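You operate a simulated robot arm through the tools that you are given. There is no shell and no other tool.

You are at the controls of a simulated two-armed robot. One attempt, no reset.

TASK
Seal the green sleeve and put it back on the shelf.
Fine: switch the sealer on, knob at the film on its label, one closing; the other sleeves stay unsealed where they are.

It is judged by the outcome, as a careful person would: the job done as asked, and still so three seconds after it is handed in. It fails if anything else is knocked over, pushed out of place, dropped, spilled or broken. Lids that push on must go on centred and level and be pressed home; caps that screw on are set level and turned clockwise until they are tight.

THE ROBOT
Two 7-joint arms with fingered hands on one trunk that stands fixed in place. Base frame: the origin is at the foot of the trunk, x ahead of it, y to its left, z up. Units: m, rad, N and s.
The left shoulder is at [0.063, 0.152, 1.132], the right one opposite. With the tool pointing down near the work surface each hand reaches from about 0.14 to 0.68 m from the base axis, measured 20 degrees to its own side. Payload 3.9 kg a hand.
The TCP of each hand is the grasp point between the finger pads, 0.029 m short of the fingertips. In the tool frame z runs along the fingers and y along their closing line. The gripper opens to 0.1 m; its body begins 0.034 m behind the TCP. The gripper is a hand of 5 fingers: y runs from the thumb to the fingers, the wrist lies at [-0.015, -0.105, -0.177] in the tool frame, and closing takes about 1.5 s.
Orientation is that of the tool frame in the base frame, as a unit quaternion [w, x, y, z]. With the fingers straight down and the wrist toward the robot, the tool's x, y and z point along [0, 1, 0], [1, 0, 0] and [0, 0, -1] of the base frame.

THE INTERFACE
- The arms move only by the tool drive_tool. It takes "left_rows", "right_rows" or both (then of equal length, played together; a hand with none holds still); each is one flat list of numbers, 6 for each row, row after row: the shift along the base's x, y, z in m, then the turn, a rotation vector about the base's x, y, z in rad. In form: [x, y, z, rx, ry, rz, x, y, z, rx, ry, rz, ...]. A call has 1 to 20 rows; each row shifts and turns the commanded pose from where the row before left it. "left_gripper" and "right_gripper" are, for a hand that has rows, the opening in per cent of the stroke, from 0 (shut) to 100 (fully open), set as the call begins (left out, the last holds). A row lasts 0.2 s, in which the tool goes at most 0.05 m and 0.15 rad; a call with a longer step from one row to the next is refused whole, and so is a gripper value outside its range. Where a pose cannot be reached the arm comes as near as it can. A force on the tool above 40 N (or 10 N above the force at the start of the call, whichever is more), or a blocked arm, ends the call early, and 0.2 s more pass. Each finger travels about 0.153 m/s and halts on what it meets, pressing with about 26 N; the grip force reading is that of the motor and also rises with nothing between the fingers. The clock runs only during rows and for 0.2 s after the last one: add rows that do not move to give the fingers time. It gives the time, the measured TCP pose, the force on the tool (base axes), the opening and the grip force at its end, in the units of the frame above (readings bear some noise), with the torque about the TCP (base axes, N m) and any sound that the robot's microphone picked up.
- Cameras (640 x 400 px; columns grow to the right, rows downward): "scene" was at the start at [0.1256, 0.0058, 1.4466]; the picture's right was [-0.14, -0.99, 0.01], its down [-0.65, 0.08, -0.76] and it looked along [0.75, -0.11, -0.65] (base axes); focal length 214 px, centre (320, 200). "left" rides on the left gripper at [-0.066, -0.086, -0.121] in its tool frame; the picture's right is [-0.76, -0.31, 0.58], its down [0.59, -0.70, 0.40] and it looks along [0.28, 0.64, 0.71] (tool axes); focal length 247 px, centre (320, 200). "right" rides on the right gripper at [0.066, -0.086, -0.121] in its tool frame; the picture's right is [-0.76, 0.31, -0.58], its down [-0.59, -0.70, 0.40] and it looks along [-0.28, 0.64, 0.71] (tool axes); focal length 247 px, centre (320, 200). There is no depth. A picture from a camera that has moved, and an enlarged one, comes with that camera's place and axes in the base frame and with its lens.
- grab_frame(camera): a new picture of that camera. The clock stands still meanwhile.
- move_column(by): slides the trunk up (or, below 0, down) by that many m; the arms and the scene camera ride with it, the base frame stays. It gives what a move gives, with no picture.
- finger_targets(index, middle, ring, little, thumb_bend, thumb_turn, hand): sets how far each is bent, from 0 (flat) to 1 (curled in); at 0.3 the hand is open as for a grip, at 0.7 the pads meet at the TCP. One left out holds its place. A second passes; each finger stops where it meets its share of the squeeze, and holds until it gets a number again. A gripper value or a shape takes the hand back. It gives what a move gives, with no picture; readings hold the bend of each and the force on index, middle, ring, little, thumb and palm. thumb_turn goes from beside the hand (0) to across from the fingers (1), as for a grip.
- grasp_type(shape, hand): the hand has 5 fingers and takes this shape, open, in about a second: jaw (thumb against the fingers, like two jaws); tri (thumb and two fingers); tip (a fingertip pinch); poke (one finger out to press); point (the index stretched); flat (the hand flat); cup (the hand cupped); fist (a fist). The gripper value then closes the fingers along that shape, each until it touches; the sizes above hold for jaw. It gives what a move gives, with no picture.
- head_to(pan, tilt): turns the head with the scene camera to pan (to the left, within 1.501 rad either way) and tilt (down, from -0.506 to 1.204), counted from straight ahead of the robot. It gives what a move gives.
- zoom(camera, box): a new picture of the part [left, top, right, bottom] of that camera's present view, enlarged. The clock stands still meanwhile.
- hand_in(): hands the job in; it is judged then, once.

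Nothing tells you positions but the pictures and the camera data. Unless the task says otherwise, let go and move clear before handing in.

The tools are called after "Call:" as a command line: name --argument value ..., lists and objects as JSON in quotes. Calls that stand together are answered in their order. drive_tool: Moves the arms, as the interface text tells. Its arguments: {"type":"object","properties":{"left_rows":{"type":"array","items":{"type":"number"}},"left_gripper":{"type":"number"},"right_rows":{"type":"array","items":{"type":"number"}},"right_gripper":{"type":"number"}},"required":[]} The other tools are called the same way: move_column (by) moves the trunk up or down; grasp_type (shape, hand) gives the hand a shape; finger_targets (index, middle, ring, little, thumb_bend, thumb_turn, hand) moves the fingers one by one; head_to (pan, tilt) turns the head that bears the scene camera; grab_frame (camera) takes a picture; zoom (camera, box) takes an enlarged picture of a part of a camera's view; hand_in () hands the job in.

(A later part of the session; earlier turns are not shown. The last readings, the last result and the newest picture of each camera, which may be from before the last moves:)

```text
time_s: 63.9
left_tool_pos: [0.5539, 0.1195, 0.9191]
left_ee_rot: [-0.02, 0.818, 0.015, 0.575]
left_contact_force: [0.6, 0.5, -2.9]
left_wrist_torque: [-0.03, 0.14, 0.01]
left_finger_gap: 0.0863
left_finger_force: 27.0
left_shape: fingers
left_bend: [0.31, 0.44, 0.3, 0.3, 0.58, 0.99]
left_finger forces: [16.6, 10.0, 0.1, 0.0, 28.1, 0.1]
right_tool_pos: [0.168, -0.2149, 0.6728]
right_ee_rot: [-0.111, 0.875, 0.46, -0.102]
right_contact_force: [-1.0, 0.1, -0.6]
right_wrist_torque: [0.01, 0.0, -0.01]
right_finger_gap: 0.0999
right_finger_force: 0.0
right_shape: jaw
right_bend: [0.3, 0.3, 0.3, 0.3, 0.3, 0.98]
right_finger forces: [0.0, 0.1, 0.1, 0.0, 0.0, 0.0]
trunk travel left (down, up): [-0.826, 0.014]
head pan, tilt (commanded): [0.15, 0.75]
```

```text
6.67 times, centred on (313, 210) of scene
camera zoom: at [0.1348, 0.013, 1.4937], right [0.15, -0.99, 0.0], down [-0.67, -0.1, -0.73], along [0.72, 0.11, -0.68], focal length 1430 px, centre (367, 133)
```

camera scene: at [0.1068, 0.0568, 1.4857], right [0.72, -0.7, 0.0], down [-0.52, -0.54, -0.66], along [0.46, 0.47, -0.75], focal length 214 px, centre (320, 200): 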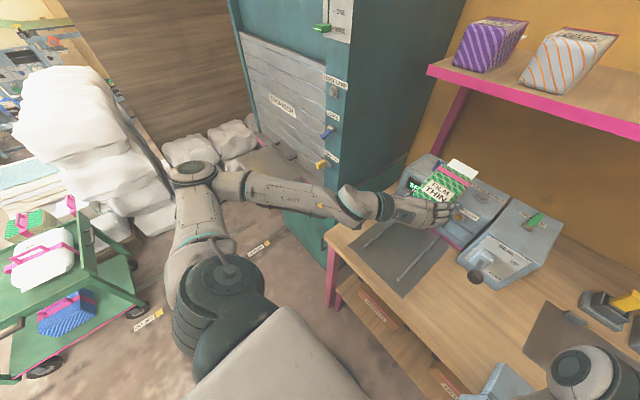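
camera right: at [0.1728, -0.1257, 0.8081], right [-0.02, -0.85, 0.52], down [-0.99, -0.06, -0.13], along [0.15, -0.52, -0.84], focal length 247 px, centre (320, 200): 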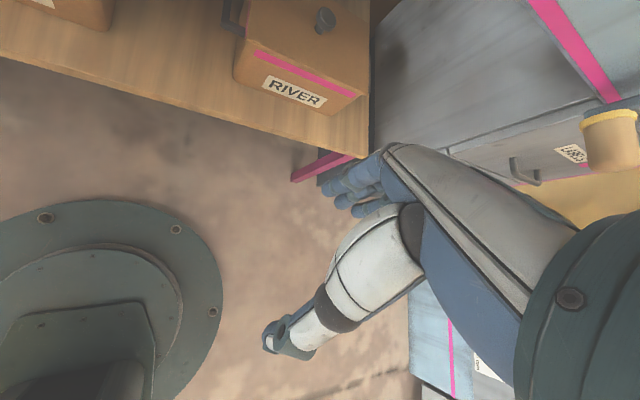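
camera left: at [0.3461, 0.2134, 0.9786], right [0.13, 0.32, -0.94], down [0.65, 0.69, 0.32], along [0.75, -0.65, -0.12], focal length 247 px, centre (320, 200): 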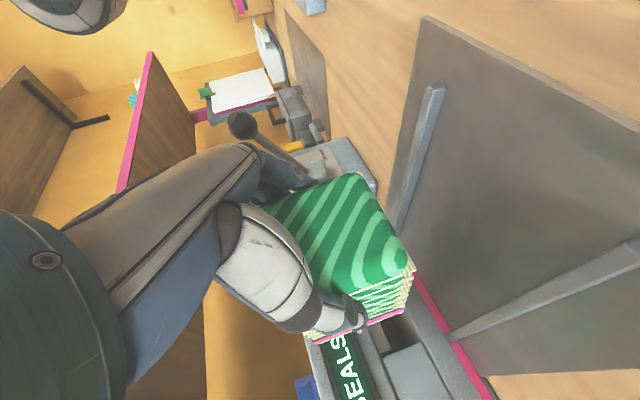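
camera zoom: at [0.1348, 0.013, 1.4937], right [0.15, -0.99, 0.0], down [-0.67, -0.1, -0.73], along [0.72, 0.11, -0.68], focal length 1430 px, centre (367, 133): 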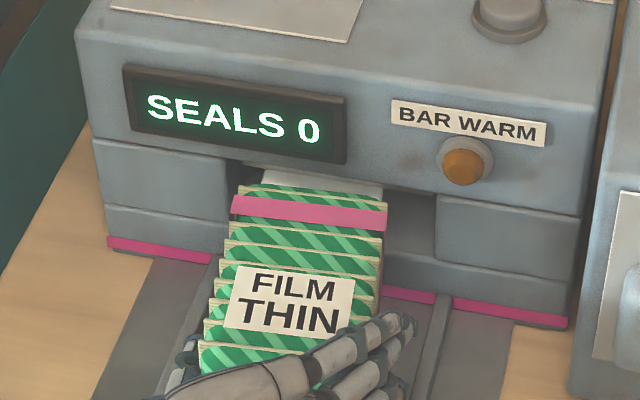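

The tail is inside the slot without contact. I continue until the pink collar meets the machine's front.

Call:
drive_tool --left_rows '[0.008, 0, 0, 0, 0, 0, 0.008, 0, 0, 0, 0, 0]'

Call:
drive_tool --left_rows '[0.006, 0, 0, 0, 0, 0]'

Call:
zoom --camera "left" --box '[300, 200, 500, 370]'

Call:
zoom --camera "scene" --box '[265, 180, 361, 240]'

```text
time_s: 64.5
left_tool_pos: [0.5626, 0.1183, 0.9197]
left_ee_rot: [-0.018, 0.818, 0.015, 0.575]
left_contact_force: [-40.9, 8.8, -3.7]
left_wrist_torque: [0.05, 0.11, -0.43]
left_finger_gap: 0.0865
left_finger_force: 31.3
left_shape: fingers
left_bend: [0.31, 0.44, 0.3, 0.3, 0.58, 0.98]
left_finger forces: [19.9, 9.3, 0.0, 0.0, 33.7, 0.1]
right_tool_pos: [0.1667, -0.2142, 0.6744]
right_ee_rot: [-0.107, 0.876, 0.46, -0.1]
right_contact_force: [0.2, 0.5, -0.1]
right_wrist_torque: [0.01, 0.0, -0.02]
right_finger_gap: 0.1
right_finger_force: 0.1
right_shape: jaw
right_bend: [0.3, 0.3, 0.3, 0.3, 0.3, 0.98]
right_finger forces: [0.0, 0.0, 0.0, 0.1, 0.1, 0.1]
trunk travel left (down, up): [-0.826, 0.014]
head pan, tilt (commanded): [0.15, 0.75]
```

```text
time_s: 64.8
left_tool_pos: [0.5631, 0.1161, 0.9165]
left_ee_rot: [-0.015, 0.821, 0.012, 0.571]
left_contact_force: [-39.8, 8.9, 0.8]
left_wrist_torque: [-0.1, 0.04, -0.39]
left_finger_gap: 0.087
left_finger_force: 34.6
left_shape: fingers
left_bend: [0.31, 0.43, 0.3, 0.3, 0.58, 0.98]
left_finger forces: [22.6, 9.8, 0.0, 0.0, 36.2, 0.1]
right_tool_pos: [0.1673, -0.2137, 0.6761]
right_ee_rot: [-0.109, 0.876, 0.459, -0.099]
right_contact_force: [-1.0, 0.1, 0.5]
right_wrist_torque: [-0.01, 0.05, -0.03]
right_finger_gap: 0.1
right_finger_force: 0.0
right_shape: jaw
right_bend: [0.3, 0.3, 0.3, 0.3, 0.3, 0.98]
right_finger forces: [0.0, 0.1, 0.0, 0.1, 0.0, 0.0]
trunk travel left (down, up): [-0.826, 0.014]
head pan, tilt (commanded): [0.15, 0.75]
stopped in row 1 (left hand): the force on the tool passed its limit at 54 N (the readings are from after the stop); the commanded pose is now the measured one
```

```text
2.35 times, centred on (400, 285) of left
camera zoom: at [0.4228, 0.1965, 0.8969], right [0.27, 0.33, -0.91], down [0.55, 0.72, 0.42], along [0.79, -0.61, 0.01], focal length 581 px, centre (132, 0)
```

zoom: 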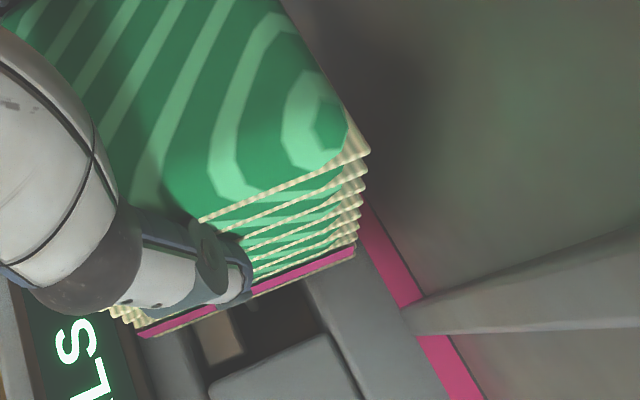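

```text
6.67 times, centred on (313, 210) of scene
camera zoom: at [0.1269, 0.0148, 1.4946], right [0.15, -0.99, 0.0], down [-0.67, -0.1, -0.73], along [0.73, 0.11, -0.68], focal length 1430 px, centre (367, 133)
```

zoom: 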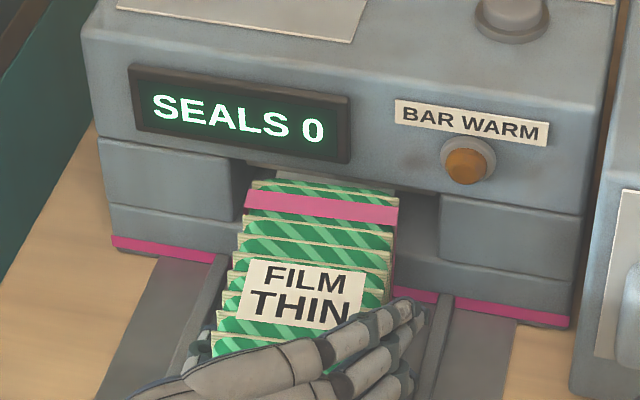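

The sleeve has met a stop (about 40 N), so it is fully in. I ease back to take the force off.

Call:
drive_tool --left_rows '[-0.006, 0, 0, 0, 0, 0, -0.003, 0, 0, 0, 0, 0]'

Call:
grab_frame --camera "left"

Call:
zoom --camera "scene" --box '[240, 150, 400, 250]'

Call:
zoom --camera "left" --box '[300, 200, 500, 370]'

```text
time_s: 65.4
left_tool_pos: [0.5606, 0.118, 0.9166]
left_ee_rot: [-0.019, 0.819, 0.015, 0.573]
left_contact_force: [-2.7, -0.2, -2.5]
left_wrist_torque: [-0.03, 0.09, -0.15]
left_finger_gap: 0.0866
left_finger_force: 28.7
left_shape: fingers
left_bend: [0.3, 0.43, 0.3, 0.3, 0.58, 1.0]
left_finger forces: [18.9, 10.0, 0.0, 0.0, 28.9, 0.0]
right_tool_pos: [0.1684, -0.2152, 0.6747]
right_ee_rot: [-0.11, 0.876, 0.459, -0.102]
right_contact_force: [-0.8, 0.2, 0.0]
right_wrist_torque: [-0.01, -0.01, -0.02]
right_finger_gap: 0.1
right_finger_force: 0.1
right_shape: jaw
right_bend: [0.3, 0.3, 0.3, 0.3, 0.3, 0.98]
right_finger forces: [0.1, 0.0, 0.0, 0.0, 0.0, 0.1]
trunk travel left (down, up): [-0.826, 0.014]
head pan, tilt (commanded): [0.15, 0.75]
```

```text
taken
camera left: at [0.4209, 0.1978, 0.8968], right [0.27, 0.33, -0.9], down [0.54, 0.72, 0.43], along [0.79, -0.61, 0.01], focal length 247 px, centre (320, 200)
```

left: 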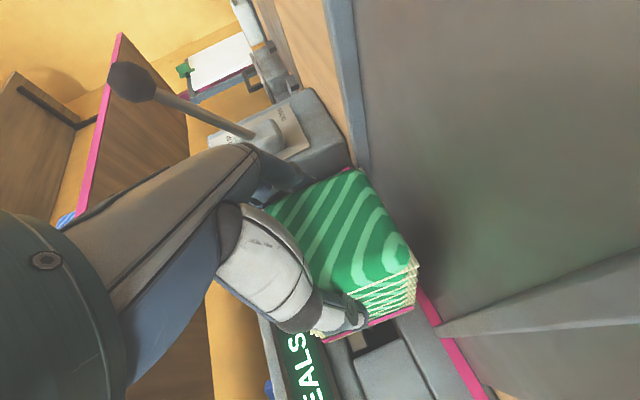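

```text
4.00 times, centred on (320, 200) of scene
camera zoom: at [0.1338, 0.0129, 1.4938], right [0.15, -0.99, 0.0], down [-0.67, -0.1, -0.73], along [0.72, 0.11, -0.68], focal length 858 px, centre (320, 200)
```

zoom: 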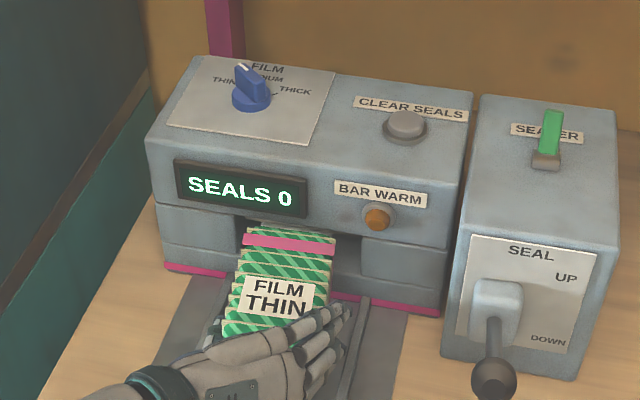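

```text
2.35 times, centred on (400, 285) of left
camera zoom: at [0.4209, 0.1978, 0.8968], right [0.27, 0.33, -0.9], down [0.54, 0.72, 0.43], along [0.79, -0.61, 0.01], focal length 581 px, centre (132, 0)
```

zoom: 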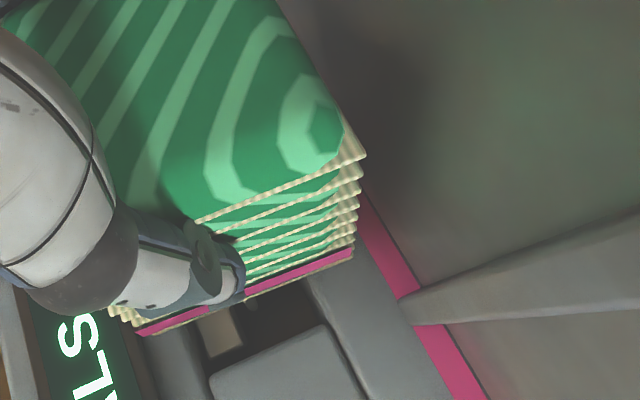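

The machine has not moved. I'll back off 2 mm more and lower the sleeve until it rests on the pad.

Call:
drive_tool --left_rows '[-0.003, 0, -0.005, 0, 0, 0, 0, 0, -0.005, 0, 0, 0]'

Call:
drive_tool --left_rows '[0, 0, -0.003, 0, 0, 0]'

Call:
drive_tool --left_rows '[0, 0, -0.003, 0, 0, 0]'

```text
time_s: 66.0
left_tool_pos: [0.5575, 0.1179, 0.9072]
left_ee_rot: [-0.019, 0.82, 0.014, 0.572]
left_contact_force: [0.5, -0.3, -2.2]
left_wrist_torque: [-0.02, 0.11, 0.05]
left_finger_gap: 0.0865
left_finger_force: 28.0
left_shape: fingers
left_bend: [0.3, 0.43, 0.3, 0.3, 0.58, 1.0]
left_finger forces: [18.3, 9.5, 0.1, 0.0, 28.4, 0.0]
right_tool_pos: [0.1686, -0.2141, 0.6736]
right_ee_rot: [-0.11, 0.875, 0.46, -0.102]
right_contact_force: [0.7, 0.1, 0.1]
right_wrist_torque: [-0.05, 0.0, 0.02]
right_finger_gap: 0.1001
right_finger_force: 0.1
right_shape: jaw
right_bend: [0.3, 0.3, 0.3, 0.3, 0.3, 0.98]
right_finger forces: [0.1, 0.1, 0.0, 0.0, 0.0, 0.0]
trunk travel left (down, up): [-0.826, 0.014]
head pan, tilt (commanded): [0.15, 0.75]
```

```text
time_s: 66.4
left_tool_pos: [0.5581, 0.1158, 0.9026]
left_ee_rot: [-0.018, 0.82, 0.013, 0.573]
left_contact_force: [0.2, 0.2, -3.4]
left_wrist_torque: [0.0, 0.14, -0.01]
left_finger_gap: 0.0868
left_finger_force: 28.1
left_shape: fingers
left_bend: [0.3, 0.43, 0.3, 0.3, 0.58, 1.0]
left_finger forces: [18.3, 9.6, 0.0, 0.0, 28.4, 0.0]
right_tool_pos: [0.1694, -0.2142, 0.6731]
right_ee_rot: [-0.109, 0.876, 0.46, -0.101]
right_contact_force: [0.5, -0.1, 0.0]
right_wrist_torque: [-0.02, -0.01, -0.01]
right_finger_gap: 0.1001
right_finger_force: 0.0
right_shape: jaw
right_bend: [0.3, 0.3, 0.3, 0.3, 0.3, 0.98]
right_finger forces: [0.0, 0.1, 0.0, 0.0, 0.0, 0.1]
trunk travel left (down, up): [-0.826, 0.014]
head pan, tilt (commanded): [0.15, 0.75]
```

```text
time_s: 66.8
left_tool_pos: [0.558, 0.1169, 0.9003]
left_ee_rot: [-0.018, 0.819, 0.014, 0.573]
left_contact_force: [0.2, 0.5, 0.9]
left_wrist_torque: [-0.1, 0.13, 0.01]
left_finger_gap: 0.0867
left_finger_force: 27.9
left_shape: fingers
left_bend: [0.3, 0.43, 0.3, 0.3, 0.58, 1.0]
left_finger forces: [18.1, 9.1, 0.0, 0.0, 28.4, 0.0]
right_tool_pos: [0.17, -0.2136, 0.6735]
right_ee_rot: [-0.11, 0.875, 0.459, -0.102]
right_contact_force: [0.6, -0.2, 0.1]
right_wrist_torque: [-0.02, -0.01, -0.02]
right_finger_gap: 0.1001
right_finger_force: 0.0
right_shape: jaw
right_bend: [0.3, 0.3, 0.3, 0.3, 0.3, 0.98]
right_finger forces: [0.1, 0.0, 0.1, 0.0, 0.1, 0.1]
trunk travel left (down, up): [-0.826, 0.014]
head pan, tilt (commanded): [0.15, 0.75]
```

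Contact with the pad begins (vertical force changed sign). One more small step down to seat it.

Call:
drive_tool --left_rows '[0, 0, -0.002, 0, 0, 0]'

Call:
zoom --camera "left" --box '[300, 200, 500, 370]'

Call:
zoom --camera "scene" --box '[265, 180, 361, 240]'

```text
time_s: 67.2
left_tool_pos: [0.5579, 0.1167, 0.9001]
left_ee_rot: [-0.018, 0.819, 0.015, 0.574]
left_contact_force: [0.2, 2.6, 6.6]
left_wrist_torque: [-0.27, 0.15, -0.03]
left_finger_gap: 0.0867
left_finger_force: 28.1
left_shape: fingers
left_bend: [0.3, 0.43, 0.3, 0.3, 0.58, 1.0]
left_finger forces: [17.5, 8.8, 0.0, 0.0, 29.5, 0.0]
right_tool_pos: [0.1681, -0.2145, 0.675]
right_ee_rot: [-0.11, 0.876, 0.459, -0.102]
right_contact_force: [-0.4, -0.4, -0.3]
right_wrist_torque: [-0.01, 0.02, -0.01]
right_finger_gap: 0.1001
right_finger_force: 0.1
right_shape: jaw
right_bend: [0.3, 0.3, 0.3, 0.3, 0.3, 0.98]
right_finger forces: [0.1, 0.0, 0.1, 0.0, 0.0, 0.1]
trunk travel left (down, up): [-0.826, 0.014]
head pan, tilt (commanded): [0.15, 0.75]
```

```text
2.35 times, centred on (400, 285) of left
camera zoom: at [0.4177, 0.1972, 0.8801], right [0.27, 0.33, -0.9], down [0.54, 0.72, 0.43], along [0.79, -0.61, 0.02], focal length 581 px, centre (132, 0)
```

zoom: 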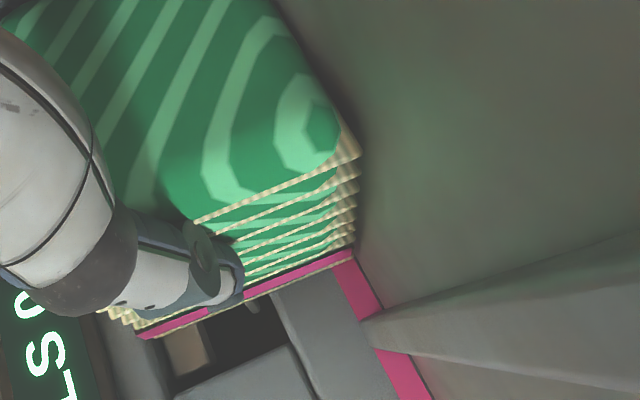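

```text
6.67 times, centred on (313, 210) of scene
camera zoom: at [0.1329, 0.0133, 1.494], right [0.15, -0.99, 0.0], down [-0.67, -0.1, -0.73], along [0.72, 0.11, -0.68], focal length 1430 px, centre (367, 133)
```

zoom: 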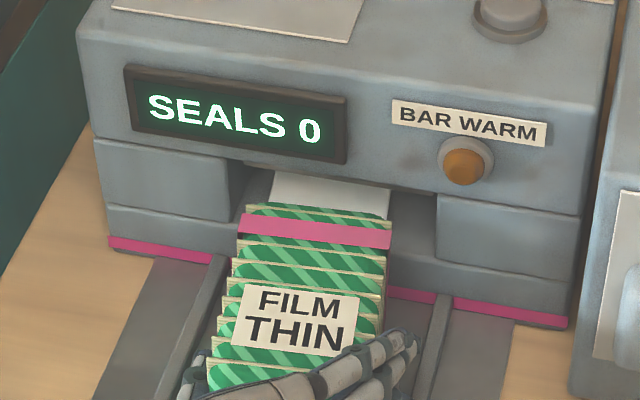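

The sleeve sits on the pad. I nudge it forward a few millimetres so the collar is home against the machine, watching the force.

Call:
drive_tool --left_rows '[0.003, 0, 0.0, 0, 0, 0]'

```text
time_s: 67.6
left_tool_pos: [0.5599, 0.1177, 0.8998]
left_ee_rot: [-0.017, 0.818, 0.014, 0.574]
left_contact_force: [-4.6, 1.0, 9.0]
left_wrist_torque: [-0.35, 0.16, -0.14]
left_finger_gap: 0.0864
left_finger_force: 29.2
left_shape: fingers
left_bend: [0.3, 0.43, 0.3, 0.3, 0.58, 1.0]
left_finger forces: [18.6, 9.2, 0.0, 0.1, 29.9, 0.1]
right_tool_pos: [0.1693, -0.2143, 0.6743]
right_ee_rot: [-0.11, 0.876, 0.459, -0.1]
right_contact_force: [-0.1, -0.5, 0.3]
right_wrist_torque: [-0.02, -0.02, -0.04]
right_finger_gap: 0.0998
right_finger_force: 0.1
right_shape: jaw
right_bend: [0.3, 0.3, 0.3, 0.3, 0.3, 0.98]
right_finger forces: [0.1, 0.0, 0.0, 0.1, 0.1, 0.1]
trunk travel left (down, up): [-0.826, 0.014]
head pan, tilt (commanded): [0.15, 0.75]
```

It's home. Now I open the fingers to release the sleeve on the pad.

Call:
finger_targets --hand "left" --index 0.15 --middle 0.2 --ring 0.2 --little 0.2 --thumb_bend 0.3

Call:
zoom --camera "left" --box '[240, 150, 500, 370]'

Call:
zoom --camera "scene" --box '[240, 170, 400, 270]'

```text
time_s: 68.6
left_tool_pos: [0.5626, 0.1172, 0.8979]
left_ee_rot: [-0.018, 0.819, 0.014, 0.573]
left_contact_force: [0.2, -0.4, 0.2]
left_wrist_torque: [0.02, 0.01, -0.02]
left_finger_gap: 0.1195
left_finger_force: 0.0
left_shape: fingers
left_bend: [0.15, 0.2, 0.2, 0.2, 0.3, 0.98]
left_finger forces: [0.0, 0.0, 0.0, 0.1, 0.0, 0.1]
right_tool_pos: [0.1683, -0.2151, 0.6743]
right_ee_rot: [-0.11, 0.875, 0.46, -0.101]
right_contact_force: [0.3, -0.2, -0.1]
right_wrist_torque: [0.0, 0.01, -0.01]
right_finger_gap: 0.1001
right_finger_force: 0.1
right_shape: jaw
right_bend: [0.3, 0.3, 0.3, 0.3, 0.3, 0.98]
right_finger forces: [0.1, 0.0, 0.0, 0.0, 0.0, 0.0]
trunk travel left (down, up): [-0.826, 0.014]
head pan, tilt (commanded): [0.15, 0.75]
```

```text
1.82 times, centred on (370, 260) of left
camera zoom: at [0.4206, 0.197, 0.8789], right [0.27, 0.33, -0.9], down [0.55, 0.72, 0.43], along [0.79, -0.61, 0.01], focal length 449 px, centre (229, 91)
```

zoom: 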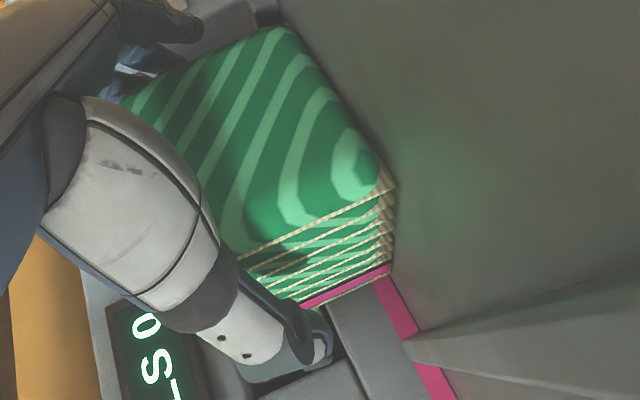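

```text
4.00 times, centred on (320, 220) of scene
camera zoom: at [0.1336, 0.013, 1.4938], right [0.15, -0.99, 0.0], down [-0.67, -0.1, -0.73], along [0.72, 0.11, -0.68], focal length 858 px, centre (320, 120)
```

zoom: 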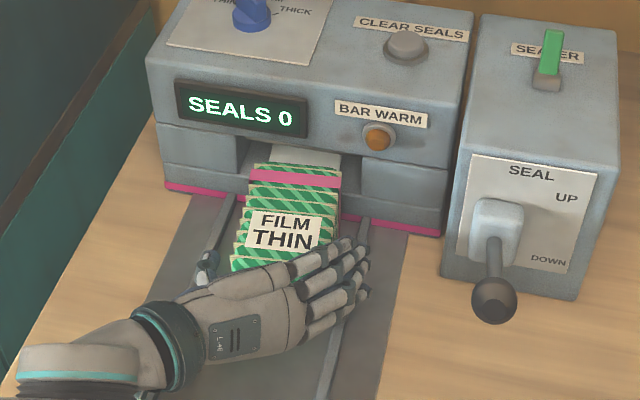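

Released; the sleeve stands by itself on the pad, tail in the slot. I withdraw the hand back and up.

Call:
drive_tool --left_rows '[-0.015, 0, 0, 0, 0, 0, -0.02, 0, 0.005, 0, 0, 0, -0.005, 0, 0.025, 0, 0, 0, 0, 0, 0.03, 0, 0, 0, 0, 0, 0.03, 0, 0, 0]'

Call:
grab_frame --camera "left"

Call:
zoom --camera "scene" --box '[240, 150, 400, 250]'

```text
time_s: 69.8
left_tool_pos: [0.5206, 0.1156, 0.9894]
left_ee_rot: [-0.018, 0.819, 0.014, 0.574]
left_contact_force: [0.1, 0.4, 0.7]
left_wrist_torque: [-0.02, 0.0, 0.01]
left_finger_gap: 0.1193
left_finger_force: 0.0
left_shape: fingers
left_bend: [0.15, 0.2, 0.2, 0.2, 0.3, 0.98]
left_finger forces: [0.0, 0.0, 0.0, 0.0, 0.0, 0.0]
right_tool_pos: [0.169, -0.2152, 0.6743]
right_ee_rot: [-0.11, 0.875, 0.46, -0.102]
right_contact_force: [-0.3, 0.7, 0.1]
right_wrist_torque: [0.02, 0.01, 0.02]
right_finger_gap: 0.1001
right_finger_force: 0.0
right_shape: jaw
right_bend: [0.3, 0.3, 0.3, 0.3, 0.3, 0.98]
right_finger forces: [0.0, 0.0, 0.0, 0.0, 0.1, 0.0]
trunk travel left (down, up): [-0.826, 0.014]
head pan, tilt (commanded): [0.15, 0.75]
```

```text
taken
camera left: at [0.3802, 0.197, 0.9699], right [0.27, 0.33, -0.9], down [0.55, 0.72, 0.43], along [0.79, -0.61, 0.01], focal length 247 px, centre (320, 200)
```

left: 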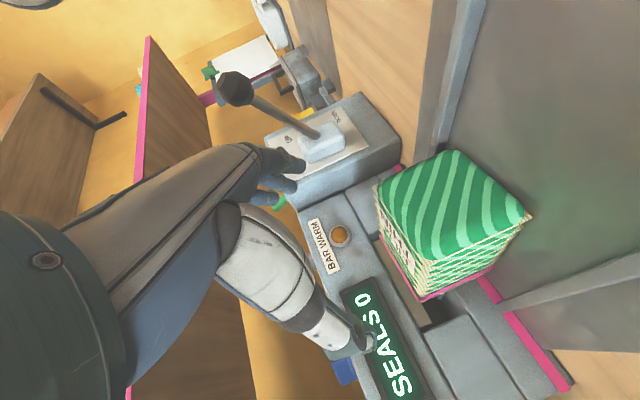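

```text
4.00 times, centred on (320, 200) of scene
camera zoom: at [0.1337, 0.0127, 1.4937], right [0.15, -0.99, 0.0], down [-0.67, -0.1, -0.73], along [0.72, 0.11, -0.68], focal length 858 px, centre (320, 200)
```

zoom: 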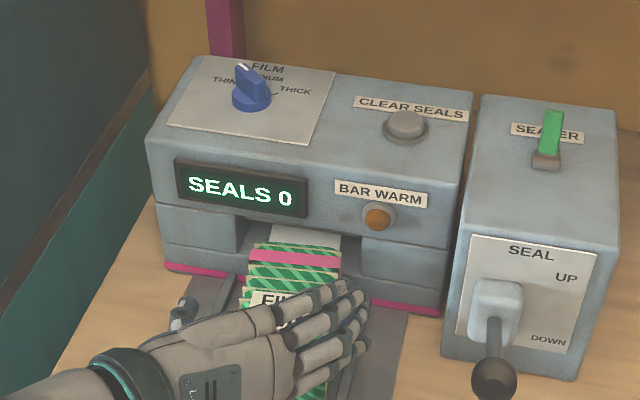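

The sleeve stands well. I'll zoom to check how the tail sits in the slot and the lamp state.

Call:
zoom --camera "left" --box '[340, 130, 580, 390]'

Call:
zoom --camera "scene" --box '[290, 180, 350, 220]'

```text
1.54 times, centred on (460, 260) of left
camera zoom: at [0.3802, 0.197, 0.9699], right [0.27, 0.33, -0.9], down [0.55, 0.72, 0.43], along [0.79, -0.61, 0.01], focal length 380 px, centre (105, 108)
```

zoom: 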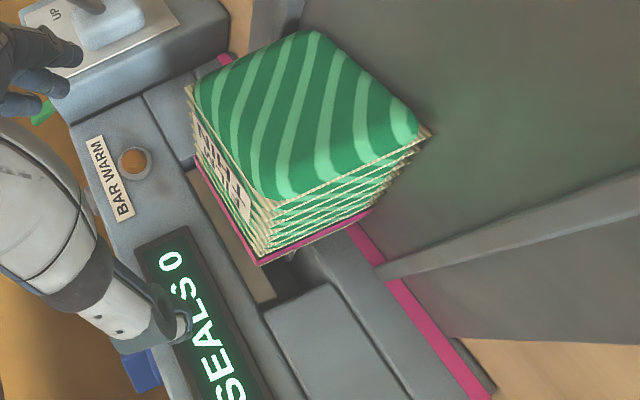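

```text
10.00 times, centred on (320, 200) of scene
camera zoom: at [0.1337, 0.0127, 1.4937], right [0.15, -0.99, 0.0], down [-0.67, -0.1, -0.73], along [0.72, 0.11, -0.68], focal length 2145 px, centre (320, 200)
```

zoom: 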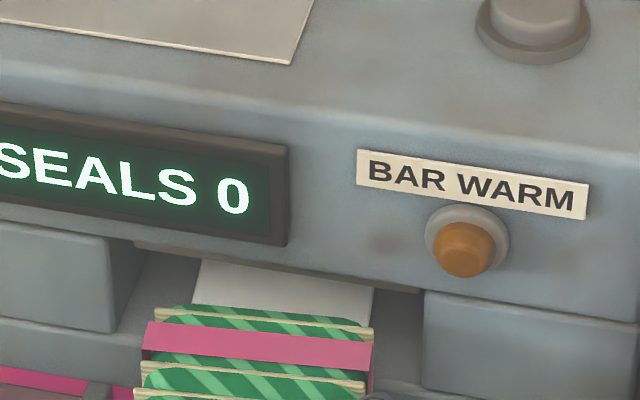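

The tail lies in the slot and the lamp is not lit yet. While it warms, I move the hand up and over above the lever ball at (0.487, -0.052, 1.01), pitching the fingers to 45° down.

Call:
drive_tool --left_rows '[0, 0, 0.04, 0, 0, 0, 0, 0, 0.04, 0, 0, 0, 0, 0, 0.04, 0, 0, 0, -0.006, -0.034, 0.002, 0, 0.088, -0.01, -0.006, -0.034, 0.002, 0, 0.088, -0.01, -0.006, -0.034, 0.0, 0, 0.088, -0.01, -0.006, -0.034, 0.0, 0, 0.088, -0.01, -0.008, -0.032, 0.0, 0, 0.088, -0.01]'

Call:
grab_frame --camera "left"

Call:
zoom --camera "scene" --box '[240, 150, 400, 250]'

```text
time_s: 71.6
left_tool_pos: [0.4891, -0.0526, 1.1121]
left_ee_rot: [-0.008, 0.925, -0.011, 0.38]
left_contact_force: [-0.3, -0.6, -0.3]
left_wrist_torque: [0.0, -0.03, 0.01]
left_finger_gap: 0.1197
left_finger_force: 0.0
left_shape: fingers
left_bend: [0.15, 0.2, 0.2, 0.2, 0.3, 0.98]
left_finger forces: [0.0, 0.2, 0.1, 0.0, 0.1, 0.0]
right_tool_pos: [0.1687, -0.2153, 0.6727]
right_ee_rot: [-0.11, 0.876, 0.459, -0.1]
right_contact_force: [-0.1, 0.0, -0.3]
right_wrist_torque: [0.02, -0.02, -0.02]
right_finger_gap: 0.1002
right_finger_force: 0.1
right_shape: jaw
right_bend: [0.3, 0.3, 0.3, 0.3, 0.3, 0.98]
right_finger forces: [0.0, 0.0, 0.0, 0.0, 0.0, 0.0]
trunk travel left (down, up): [-0.826, 0.014]
head pan, tilt (commanded): [0.15, 0.75]
```

```text
taken
camera left: at [0.3578, 0.0344, 1.1534], right [-0.13, 0.33, -0.94], down [0.71, 0.69, 0.15], along [0.69, -0.64, -0.32], focal length 247 px, centre (320, 200)
```

left: 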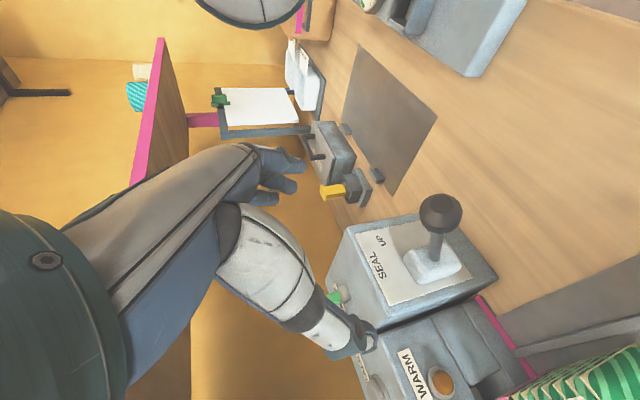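

```text
4.00 times, centred on (320, 200) of scene
camera zoom: at [0.1334, 0.0109, 1.4938], right [0.15, -0.99, 0.0], down [-0.67, -0.1, -0.73], along [0.72, 0.11, -0.68], focal length 858 px, centre (320, 200)
```

zoom: 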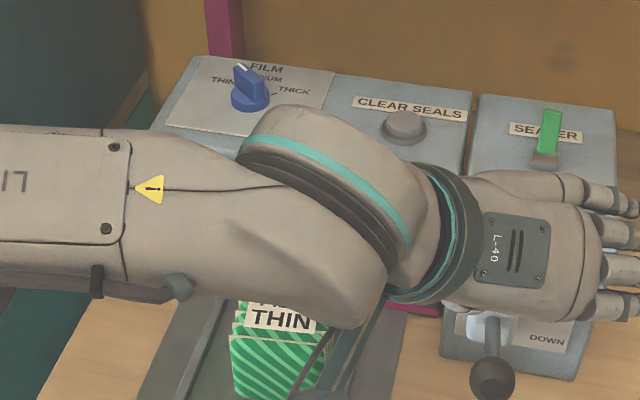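

The ball is right below. I set the tri shape open and lower the hand so thumb and two fingers straddle the ball, without touching it yet.

Call:
grasp_type --hand "left" --shape "tri"

Call:
drive_tool --left_rows '[-0.004, 0, -0.03, 0, 0, 0, -0.004, 0, -0.03, 0, 0, 0, -0.006, 0, -0.03, 0, 0, 0]'

Call:
grab_frame --camera "left"

Call:
zoom --camera "scene" --box '[290, 180, 410, 280]'

```text
time_s: 72.5
left_tool_pos: [0.4891, -0.0502, 1.1119]
left_ee_rot: [-0.007, 0.925, -0.011, 0.38]
left_contact_force: [0.8, 0.8, 0.2]
left_wrist_torque: [0.01, 0.01, 0.0]
left_finger_gap: 0.1
left_finger_force: 0.0
left_shape: tri
left_bend: [0.3, 0.3, 0.99, 0.99, 0.3, 0.98]
left_finger forces: [0.0, 0.0, 0.0, 0.0, 0.0, 0.0]
right_tool_pos: [0.1692, -0.2136, 0.6732]
right_ee_rot: [-0.11, 0.876, 0.459, -0.101]
right_contact_force: [-0.5, -0.4, -0.3]
right_wrist_torque: [-0.01, 0.02, 0.0]
right_finger_gap: 0.1
right_finger_force: 0.0
right_shape: jaw
right_bend: [0.3, 0.3, 0.3, 0.3, 0.3, 0.98]
right_finger forces: [0.0, 0.1, 0.1, 0.0, 0.0, 0.0]
trunk travel left (down, up): [-0.826, 0.014]
head pan, tilt (commanded): [0.15, 0.75]
```

```text
time_s: 73.3
left_tool_pos: [0.4774, -0.0511, 1.0219]
left_ee_rot: [-0.006, 0.924, -0.012, 0.381]
left_contact_force: [0.4, -0.8, -0.2]
left_wrist_torque: [0.03, 0.04, -0.04]
left_finger_gap: 0.1
left_finger_force: 0.1
left_shape: tri
left_bend: [0.3, 0.3, 0.99, 0.99, 0.3, 0.98]
left_finger forces: [0.1, 0.0, 0.0, 0.1, 0.1, 0.0]
right_tool_pos: [0.1697, -0.2144, 0.6744]
right_ee_rot: [-0.109, 0.876, 0.459, -0.1]
right_contact_force: [0.4, 0.5, -0.2]
right_wrist_torque: [0.04, 0.03, 0.01]
right_finger_gap: 0.1
right_finger_force: 0.0
right_shape: jaw
right_bend: [0.3, 0.3, 0.3, 0.3, 0.3, 0.98]
right_finger forces: [0.0, 0.1, 0.0, 0.0, 0.0, 0.0]
trunk travel left (down, up): [-0.826, 0.014]
head pan, tilt (commanded): [0.15, 0.75]
```

```text
taken
camera left: at [0.3454, 0.0354, 1.0626], right [-0.13, 0.33, -0.94], down [0.71, 0.69, 0.14], along [0.69, -0.65, -0.32], focal length 247 px, centre (320, 200)
```

left: 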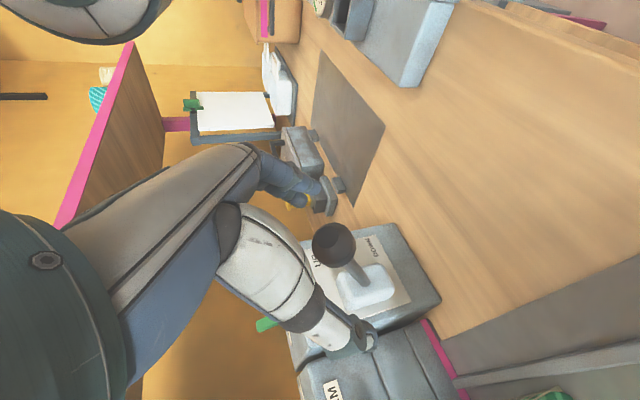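

```text
4.00 times, centred on (350, 230) of scene
camera zoom: at [0.1345, 0.0132, 1.4938], right [0.15, -0.99, 0.0], down [-0.67, -0.1, -0.73], along [0.72, 0.11, -0.68], focal length 858 px, centre (200, 80)
```

zoom: 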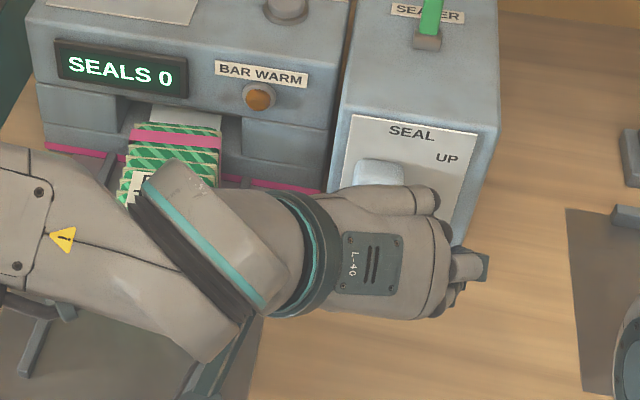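

The fingers straddle the ball. Now I wait for the BAR WARM lamp to come on.

Call:
drive_tool --left_rows '[0, 0, 0, 0, 0, 0, 0, 0, 0, 0, 0, 0, 0, 0, 0, 0, 0, 0, 0, 0, 0, 0, 0, 0, 0, 0, 0, 0, 0, 0, 0, 0, 0, 0, 0, 0, 0, 0, 0, 0, 0, 0, 0, 0, 0, 0, 0, 0, 0, 0, 0, 0, 0, 0, 0, 0, 0, 0, 0, 0, 0, 0, 0, 0, 0, 0, 0, 0, 0, 0, 0, 0, 0, 0, 0, 0, 0, 0, 0, 0, 0, 0, 0, 0, 0, 0, 0, 0, 0, 0, 0, 0, 0, 0, 0, 0, 0, 0, 0, 0, 0, 0, 0, 0, 0, 0, 0, 0, 0, 0, 0, 0, 0, 0, 0, 0, 0, 0, 0, 0]'

Call:
zoom --camera "scene" --box '[290, 160, 410, 235]'

```text
time_s: 77.5
left_tool_pos: [0.4761, -0.0514, 1.0229]
left_ee_rot: [-0.007, 0.925, -0.011, 0.38]
left_contact_force: [-0.5, 0.6, 0.0]
left_wrist_torque: [-0.02, 0.02, 0.04]
left_finger_gap: 0.1
left_finger_force: 0.1
left_shape: tri
left_bend: [0.3, 0.3, 0.99, 0.99, 0.3, 0.98]
left_finger forces: [0.0, 0.1, 0.0, 0.1, 0.0, 0.1]
right_tool_pos: [0.1691, -0.2144, 0.6733]
right_ee_rot: [-0.11, 0.876, 0.459, -0.101]
right_contact_force: [0.2, 0.5, 0.2]
right_wrist_torque: [0.0, 0.03, 0.01]
right_finger_gap: 0.0999
right_finger_force: 0.0
right_shape: jaw
right_bend: [0.3, 0.3, 0.3, 0.3, 0.3, 0.98]
right_finger forces: [0.0, 0.0, 0.0, 0.1, 0.0, 0.0]
trunk travel left (down, up): [-0.826, 0.014]
head pan, tilt (commanded): [0.15, 0.75]
```

```text
5.33 times, centred on (350, 198) of scene
camera zoom: at [0.1338, 0.013, 1.4938], right [0.15, -0.99, 0.0], down [-0.67, -0.1, -0.73], along [0.72, 0.11, -0.68], focal length 1144 px, centre (160, 213)
```

zoom: 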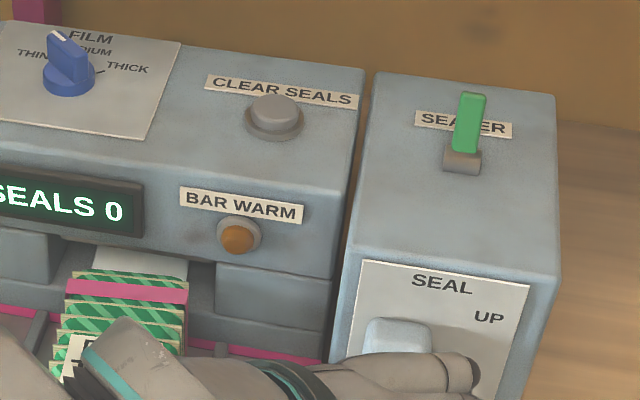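

The lamp still looks dull. I keep waiting.

Call:
drive_tool --left_rows '[0, 0, 0, 0, 0, 0, 0, 0, 0, 0, 0, 0, 0, 0, 0, 0, 0, 0, 0, 0, 0, 0, 0, 0, 0, 0, 0, 0, 0, 0, 0, 0, 0, 0, 0, 0, 0, 0, 0, 0, 0, 0, 0, 0, 0, 0, 0, 0, 0, 0, 0, 0, 0, 0, 0, 0, 0, 0, 0, 0, 0, 0, 0, 0, 0, 0, 0, 0, 0, 0, 0, 0, 0, 0, 0, 0, 0, 0, 0, 0, 0, 0, 0, 0, 0, 0, 0, 0, 0, 0, 0, 0, 0, 0, 0, 0, 0, 0, 0, 0, 0, 0, 0, 0, 0, 0, 0, 0, 0, 0, 0, 0, 0, 0, 0, 0, 0, 0, 0, 0]'

Call:
zoom --camera "scene" --box '[310, 185, 360, 216]'

Call:
drive_tool --left_rows '[0, 0, 0, 0, 0, 0, 0, 0, 0, 0, 0, 0, 0, 0, 0, 0, 0, 0, 0, 0, 0, 0, 0, 0, 0, 0, 0, 0, 0, 0, 0, 0, 0, 0, 0, 0, 0, 0, 0, 0, 0, 0, 0, 0, 0, 0, 0, 0, 0, 0, 0, 0, 0, 0, 0, 0, 0, 0, 0, 0, 0, 0, 0, 0, 0, 0, 0, 0, 0, 0, 0, 0, 0, 0, 0, 0, 0, 0, 0, 0, 0, 0, 0, 0, 0, 0, 0, 0, 0, 0, 0, 0, 0, 0, 0, 0, 0, 0, 0, 0, 0, 0, 0, 0, 0, 0, 0, 0, 0, 0, 0, 0, 0, 0, 0, 0, 0, 0, 0, 0]'

Call:
drive_tool --left_rows '[0, 0, 0, 0, 0, 0, 0, 0, 0, 0, 0, 0, 0, 0, 0, 0, 0, 0, 0, 0, 0, 0, 0, 0, 0, 0, 0, 0, 0, 0, 0, 0, 0, 0, 0, 0, 0, 0, 0, 0, 0, 0, 0, 0, 0, 0, 0, 0, 0, 0, 0, 0, 0, 0, 0, 0, 0, 0, 0, 0, 0, 0, 0, 0, 0, 0, 0, 0, 0, 0, 0, 0, 0, 0, 0, 0, 0, 0, 0, 0, 0, 0, 0, 0, 0, 0, 0, 0, 0, 0, 0, 0, 0, 0, 0, 0, 0, 0, 0, 0, 0, 0, 0, 0, 0, 0, 0, 0, 0, 0, 0, 0, 0, 0, 0, 0, 0, 0, 0, 0]'

Call:
zoom --camera "scene" --box '[310, 185, 360, 216]'

```text
time_s: 81.7
left_tool_pos: [0.4761, -0.0516, 1.0217]
left_ee_rot: [-0.008, 0.925, -0.011, 0.381]
left_contact_force: [0.5, -0.5, -0.3]
left_wrist_torque: [0.01, 0.02, 0.03]
left_finger_gap: 0.0999
left_finger_force: 0.0
left_shape: tri
left_bend: [0.3, 0.3, 0.99, 0.99, 0.3, 0.98]
left_finger forces: [0.0, 0.0, 0.0, 0.1, 0.1, 0.1]
right_tool_pos: [0.1697, -0.2144, 0.673]
right_ee_rot: [-0.11, 0.875, 0.46, -0.102]
right_contact_force: [-0.1, 0.6, 0.0]
right_wrist_torque: [-0.03, 0.0, 0.02]
right_finger_gap: 0.0998
right_finger_force: 0.0
right_shape: jaw
right_bend: [0.3, 0.3, 0.3, 0.3, 0.3, 0.98]
right_finger forces: [0.1, 0.0, 0.0, 0.1, 0.1, 0.1]
trunk travel left (down, up): [-0.826, 0.014]
head pan, tilt (commanded): [0.15, 0.75]
```

```text
12.80 times, centred on (335, 200) of scene
camera zoom: at [0.1338, 0.013, 1.4938], right [0.15, -0.99, 0.0], down [-0.67, -0.1, -0.73], along [0.72, 0.11, -0.68], focal length 2745 px, centre (128, 194)
```

zoom: 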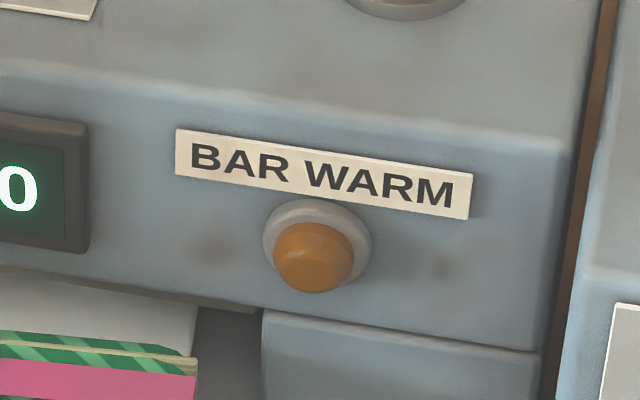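

```text
time_s: 85.9
left_tool_pos: [0.4757, -0.0517, 1.022]
left_ee_rot: [-0.007, 0.925, -0.011, 0.38]
left_contact_force: [-0.3, 1.1, 0.7]
left_wrist_torque: [0.04, 0.01, 0.0]
left_finger_gap: 0.1001
left_finger_force: 0.1
left_shape: tri
left_bend: [0.3, 0.3, 0.99, 0.99, 0.3, 0.98]
left_finger forces: [0.1, 0.1, 0.1, 0.0, 0.0, 0.1]
right_tool_pos: [0.1696, -0.214, 0.6728]
right_ee_rot: [-0.109, 0.875, 0.46, -0.102]
right_contact_force: [-0.5, 0.8, -0.3]
right_wrist_torque: [-0.04, 0.01, -0.03]
right_finger_gap: 0.0998
right_finger_force: 0.0
right_shape: jaw
right_bend: [0.3, 0.3, 0.3, 0.3, 0.3, 0.98]
right_finger forces: [0.0, 0.0, 0.0, 0.1, 0.1, 0.1]
trunk travel left (down, up): [-0.826, 0.014]
head pan, tilt (commanded): [0.15, 0.75]
```

```text
time_s: 90.1
left_tool_pos: [0.4756, -0.0522, 1.0205]
left_ee_rot: [-0.007, 0.925, -0.01, 0.381]
left_contact_force: [-0.4, -0.9, -0.2]
left_wrist_torque: [0.0, -0.02, 0.01]
left_finger_gap: 0.1002
left_finger_force: 0.1
left_shape: tri
left_bend: [0.3, 0.3, 0.99, 0.99, 0.3, 0.98]
left_finger forces: [0.0, 0.0, 0.0, 0.0, 0.0, 0.0]
right_tool_pos: [0.1692, -0.2148, 0.6738]
right_ee_rot: [-0.11, 0.875, 0.46, -0.102]
right_contact_force: [0.1, -1.2, 0.4]
right_wrist_torque: [-0.01, -0.01, 0.02]
right_finger_gap: 0.0998
right_finger_force: 0.1
right_shape: jaw
right_bend: [0.3, 0.3, 0.3, 0.3, 0.3, 0.98]
right_finger forces: [0.1, 0.0, 0.0, 0.0, 0.0, 0.0]
trunk travel left (down, up): [-0.826, 0.014]
head pan, tilt (commanded): [0.15, 0.75]
```

```text
12.80 times, centred on (335, 200) of scene
camera zoom: at [0.1338, 0.013, 1.4938], right [0.15, -0.99, 0.0], down [-0.67, -0.1, -0.73], along [0.72, 0.11, -0.68], focal length 2745 px, centre (128, 194)
```

zoom: 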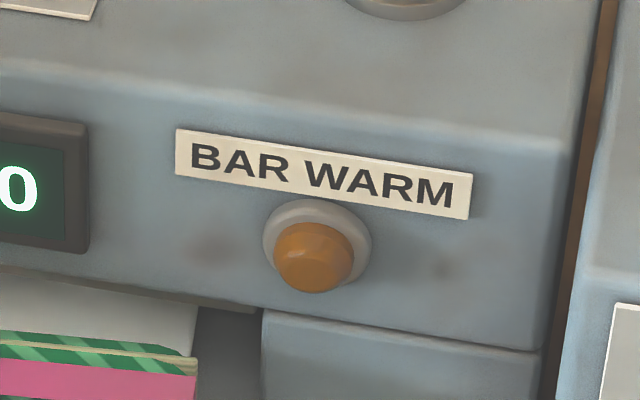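

No change after about a minute of being on. I'll wait a bit longer before concluding that the lamp only lights during closing.

Call:
drive_tool --left_rows '[0, 0, 0, 0, 0, 0, 0, 0, 0, 0, 0, 0, 0, 0, 0, 0, 0, 0, 0, 0, 0, 0, 0, 0, 0, 0, 0, 0, 0, 0, 0, 0, 0, 0, 0, 0, 0, 0, 0, 0, 0, 0, 0, 0, 0, 0, 0, 0, 0, 0, 0, 0, 0, 0, 0, 0, 0, 0, 0, 0, 0, 0, 0, 0, 0, 0, 0, 0, 0, 0, 0, 0, 0, 0, 0, 0, 0, 0, 0, 0, 0, 0, 0, 0, 0, 0, 0, 0, 0, 0, 0, 0, 0, 0, 0, 0, 0, 0, 0, 0, 0, 0, 0, 0, 0, 0, 0, 0, 0, 0, 0, 0, 0, 0, 0, 0, 0, 0, 0, 0]'

Call:
drive_tool --left_rows '[0, 0, 0, 0, 0, 0, 0, 0, 0, 0, 0, 0, 0, 0, 0, 0, 0, 0, 0, 0, 0, 0, 0, 0, 0, 0, 0, 0, 0, 0, 0, 0, 0, 0, 0, 0, 0, 0, 0, 0, 0, 0, 0, 0, 0, 0, 0, 0, 0, 0, 0, 0, 0, 0, 0, 0, 0, 0, 0, 0, 0, 0, 0, 0, 0, 0, 0, 0, 0, 0, 0, 0, 0, 0, 0, 0, 0, 0, 0, 0, 0, 0, 0, 0, 0, 0, 0, 0, 0, 0, 0, 0, 0, 0, 0, 0, 0, 0, 0, 0, 0, 0, 0, 0, 0, 0, 0, 0, 0, 0, 0, 0, 0, 0, 0, 0, 0, 0, 0, 0]'

Call:
drive_tool --left_rows '[0, 0, 0, 0, 0, 0, 0, 0, 0, 0, 0, 0, 0, 0, 0, 0, 0, 0, 0, 0, 0, 0, 0, 0, 0, 0, 0, 0, 0, 0, 0, 0, 0, 0, 0, 0, 0, 0, 0, 0, 0, 0, 0, 0, 0, 0, 0, 0, 0, 0, 0, 0, 0, 0, 0, 0, 0, 0, 0, 0, 0, 0, 0, 0, 0, 0, 0, 0, 0, 0, 0, 0, 0, 0, 0, 0, 0, 0, 0, 0, 0, 0, 0, 0, 0, 0, 0, 0, 0, 0, 0, 0, 0, 0, 0, 0, 0, 0, 0, 0, 0, 0, 0, 0, 0, 0, 0, 0, 0, 0, 0, 0, 0, 0, 0, 0, 0, 0, 0, 0]'

Call:
drive_tool --left_rows '[0, 0, 0, 0, 0, 0, 0, 0, 0, 0, 0, 0, 0, 0, 0, 0, 0, 0, 0, 0, 0, 0, 0, 0, 0, 0, 0, 0, 0, 0, 0, 0, 0, 0, 0, 0, 0, 0, 0, 0, 0, 0, 0, 0, 0, 0, 0, 0, 0, 0, 0, 0, 0, 0, 0, 0, 0, 0, 0, 0, 0, 0, 0, 0, 0, 0, 0, 0, 0, 0, 0, 0, 0, 0, 0, 0, 0, 0, 0, 0, 0, 0, 0, 0, 0, 0, 0, 0, 0, 0, 0, 0, 0, 0, 0, 0, 0, 0, 0, 0, 0, 0, 0, 0, 0, 0, 0, 0, 0, 0, 0, 0, 0, 0, 0, 0, 0, 0, 0, 0]'

Call:
zoom --camera "scene" --box '[260, 160, 400, 245]'

```text
time_s: 94.3
left_tool_pos: [0.4756, -0.0521, 1.0215]
left_ee_rot: [-0.007, 0.925, -0.01, 0.38]
left_contact_force: [0.4, 0.9, 0.0]
left_wrist_torque: [0.0, 0.02, -0.01]
left_finger_gap: 0.1003
left_finger_force: 0.1
left_shape: tri
left_bend: [0.3, 0.3, 0.99, 0.99, 0.3, 0.98]
left_finger forces: [0.0, 0.0, 0.0, 0.0, 0.1, 0.0]
right_tool_pos: [0.1707, -0.2144, 0.6741]
right_ee_rot: [-0.11, 0.876, 0.458, -0.101]
right_contact_force: [0.6, 0.2, 1.3]
right_wrist_torque: [-0.03, 0.0, -0.01]
right_finger_gap: 0.0997
right_finger_force: 0.1
right_shape: jaw
right_bend: [0.3, 0.3, 0.3, 0.3, 0.3, 0.98]
right_finger forces: [0.0, 0.0, 0.0, 0.0, 0.0, 0.0]
trunk travel left (down, up): [-0.826, 0.014]
head pan, tilt (commanded): [0.15, 0.75]
```

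```text
time_s: 98.5
left_tool_pos: [0.4759, -0.0517, 1.0214]
left_ee_rot: [-0.007, 0.925, -0.011, 0.38]
left_contact_force: [-0.3, -0.2, -1.4]
left_wrist_torque: [-0.03, 0.01, 0.02]
left_finger_gap: 0.1
left_finger_force: 0.1
left_shape: tri
left_bend: [0.3, 0.3, 0.99, 0.99, 0.3, 0.98]
left_finger forces: [0.1, 0.0, 0.1, 0.1, 0.0, 0.1]
right_tool_pos: [0.1702, -0.2141, 0.6736]
right_ee_rot: [-0.111, 0.876, 0.459, -0.102]
right_contact_force: [0.4, -0.1, 0.7]
right_wrist_torque: [-0.02, 0.01, -0.01]
right_finger_gap: 0.1
right_finger_force: 0.1
right_shape: jaw
right_bend: [0.3, 0.3, 0.3, 0.3, 0.3, 0.98]
right_finger forces: [0.1, 0.0, 0.0, 0.0, 0.1, 0.0]
trunk travel left (down, up): [-0.826, 0.014]
head pan, tilt (commanded): [0.15, 0.75]
```

```text
time_s: 102.7
left_tool_pos: [0.4766, -0.0516, 1.0225]
left_ee_rot: [-0.006, 0.925, -0.01, 0.38]
left_contact_force: [0.3, 0.3, 0.2]
left_wrist_torque: [-0.03, 0.02, 0.0]
left_finger_gap: 0.1
left_finger_force: 0.0
left_shape: tri
left_bend: [0.3, 0.3, 0.99, 0.99, 0.3, 0.98]
left_finger forces: [0.0, 0.0, 0.0, 0.0, 0.0, 0.0]
right_tool_pos: [0.169, -0.2143, 0.6745]
right_ee_rot: [-0.11, 0.875, 0.46, -0.101]
right_contact_force: [1.0, 0.0, -0.4]
right_wrist_torque: [0.0, 0.01, -0.01]
right_finger_gap: 0.0997
right_finger_force: 0.1
right_shape: jaw
right_bend: [0.3, 0.3, 0.3, 0.3, 0.3, 0.98]
right_finger forces: [0.1, 0.0, 0.0, 0.0, 0.1, 0.0]
trunk travel left (down, up): [-0.826, 0.014]
head pan, tilt (commanded): [0.15, 0.75]
```

```text
time_s: 106.9
left_tool_pos: [0.4764, -0.0515, 1.0227]
left_ee_rot: [-0.008, 0.925, -0.01, 0.38]
left_contact_force: [0.4, -0.2, 0.5]
left_wrist_torque: [0.0, 0.0, 0.02]
left_finger_gap: 0.1
left_finger_force: 0.0
left_shape: tri
left_bend: [0.3, 0.3, 0.99, 0.99, 0.3, 0.98]
left_finger forces: [0.0, 0.0, 0.0, 0.0, 0.1, 0.1]
right_tool_pos: [0.1698, -0.2146, 0.6732]
right_ee_rot: [-0.11, 0.876, 0.459, -0.101]
right_contact_force: [0.0, 0.0, -0.4]
right_wrist_torque: [-0.01, -0.01, 0.02]
right_finger_gap: 0.1001
right_finger_force: 0.1
right_shape: jaw
right_bend: [0.3, 0.3, 0.3, 0.3, 0.3, 0.98]
right_finger forces: [0.0, 0.0, 0.0, 0.0, 0.0, 0.0]
trunk travel left (down, up): [-0.826, 0.014]
head pan, tilt (commanded): [0.15, 0.75]
```

```text
4.57 times, centred on (330, 202) of scene
camera zoom: at [0.1338, 0.013, 1.4938], right [0.15, -0.99, 0.0], down [-0.67, -0.1, -0.73], along [0.72, 0.11, -0.68], focal length 980 px, centre (274, 189)
```

zoom: 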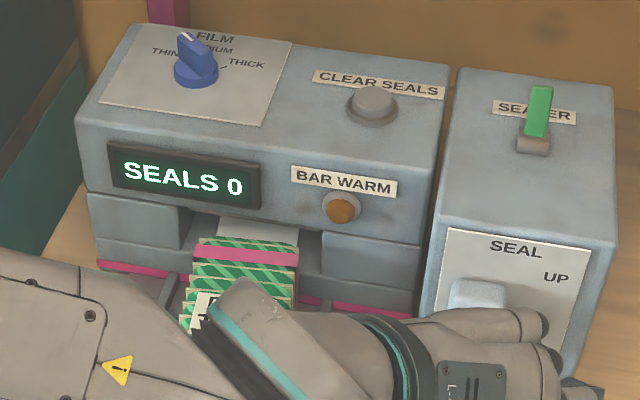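

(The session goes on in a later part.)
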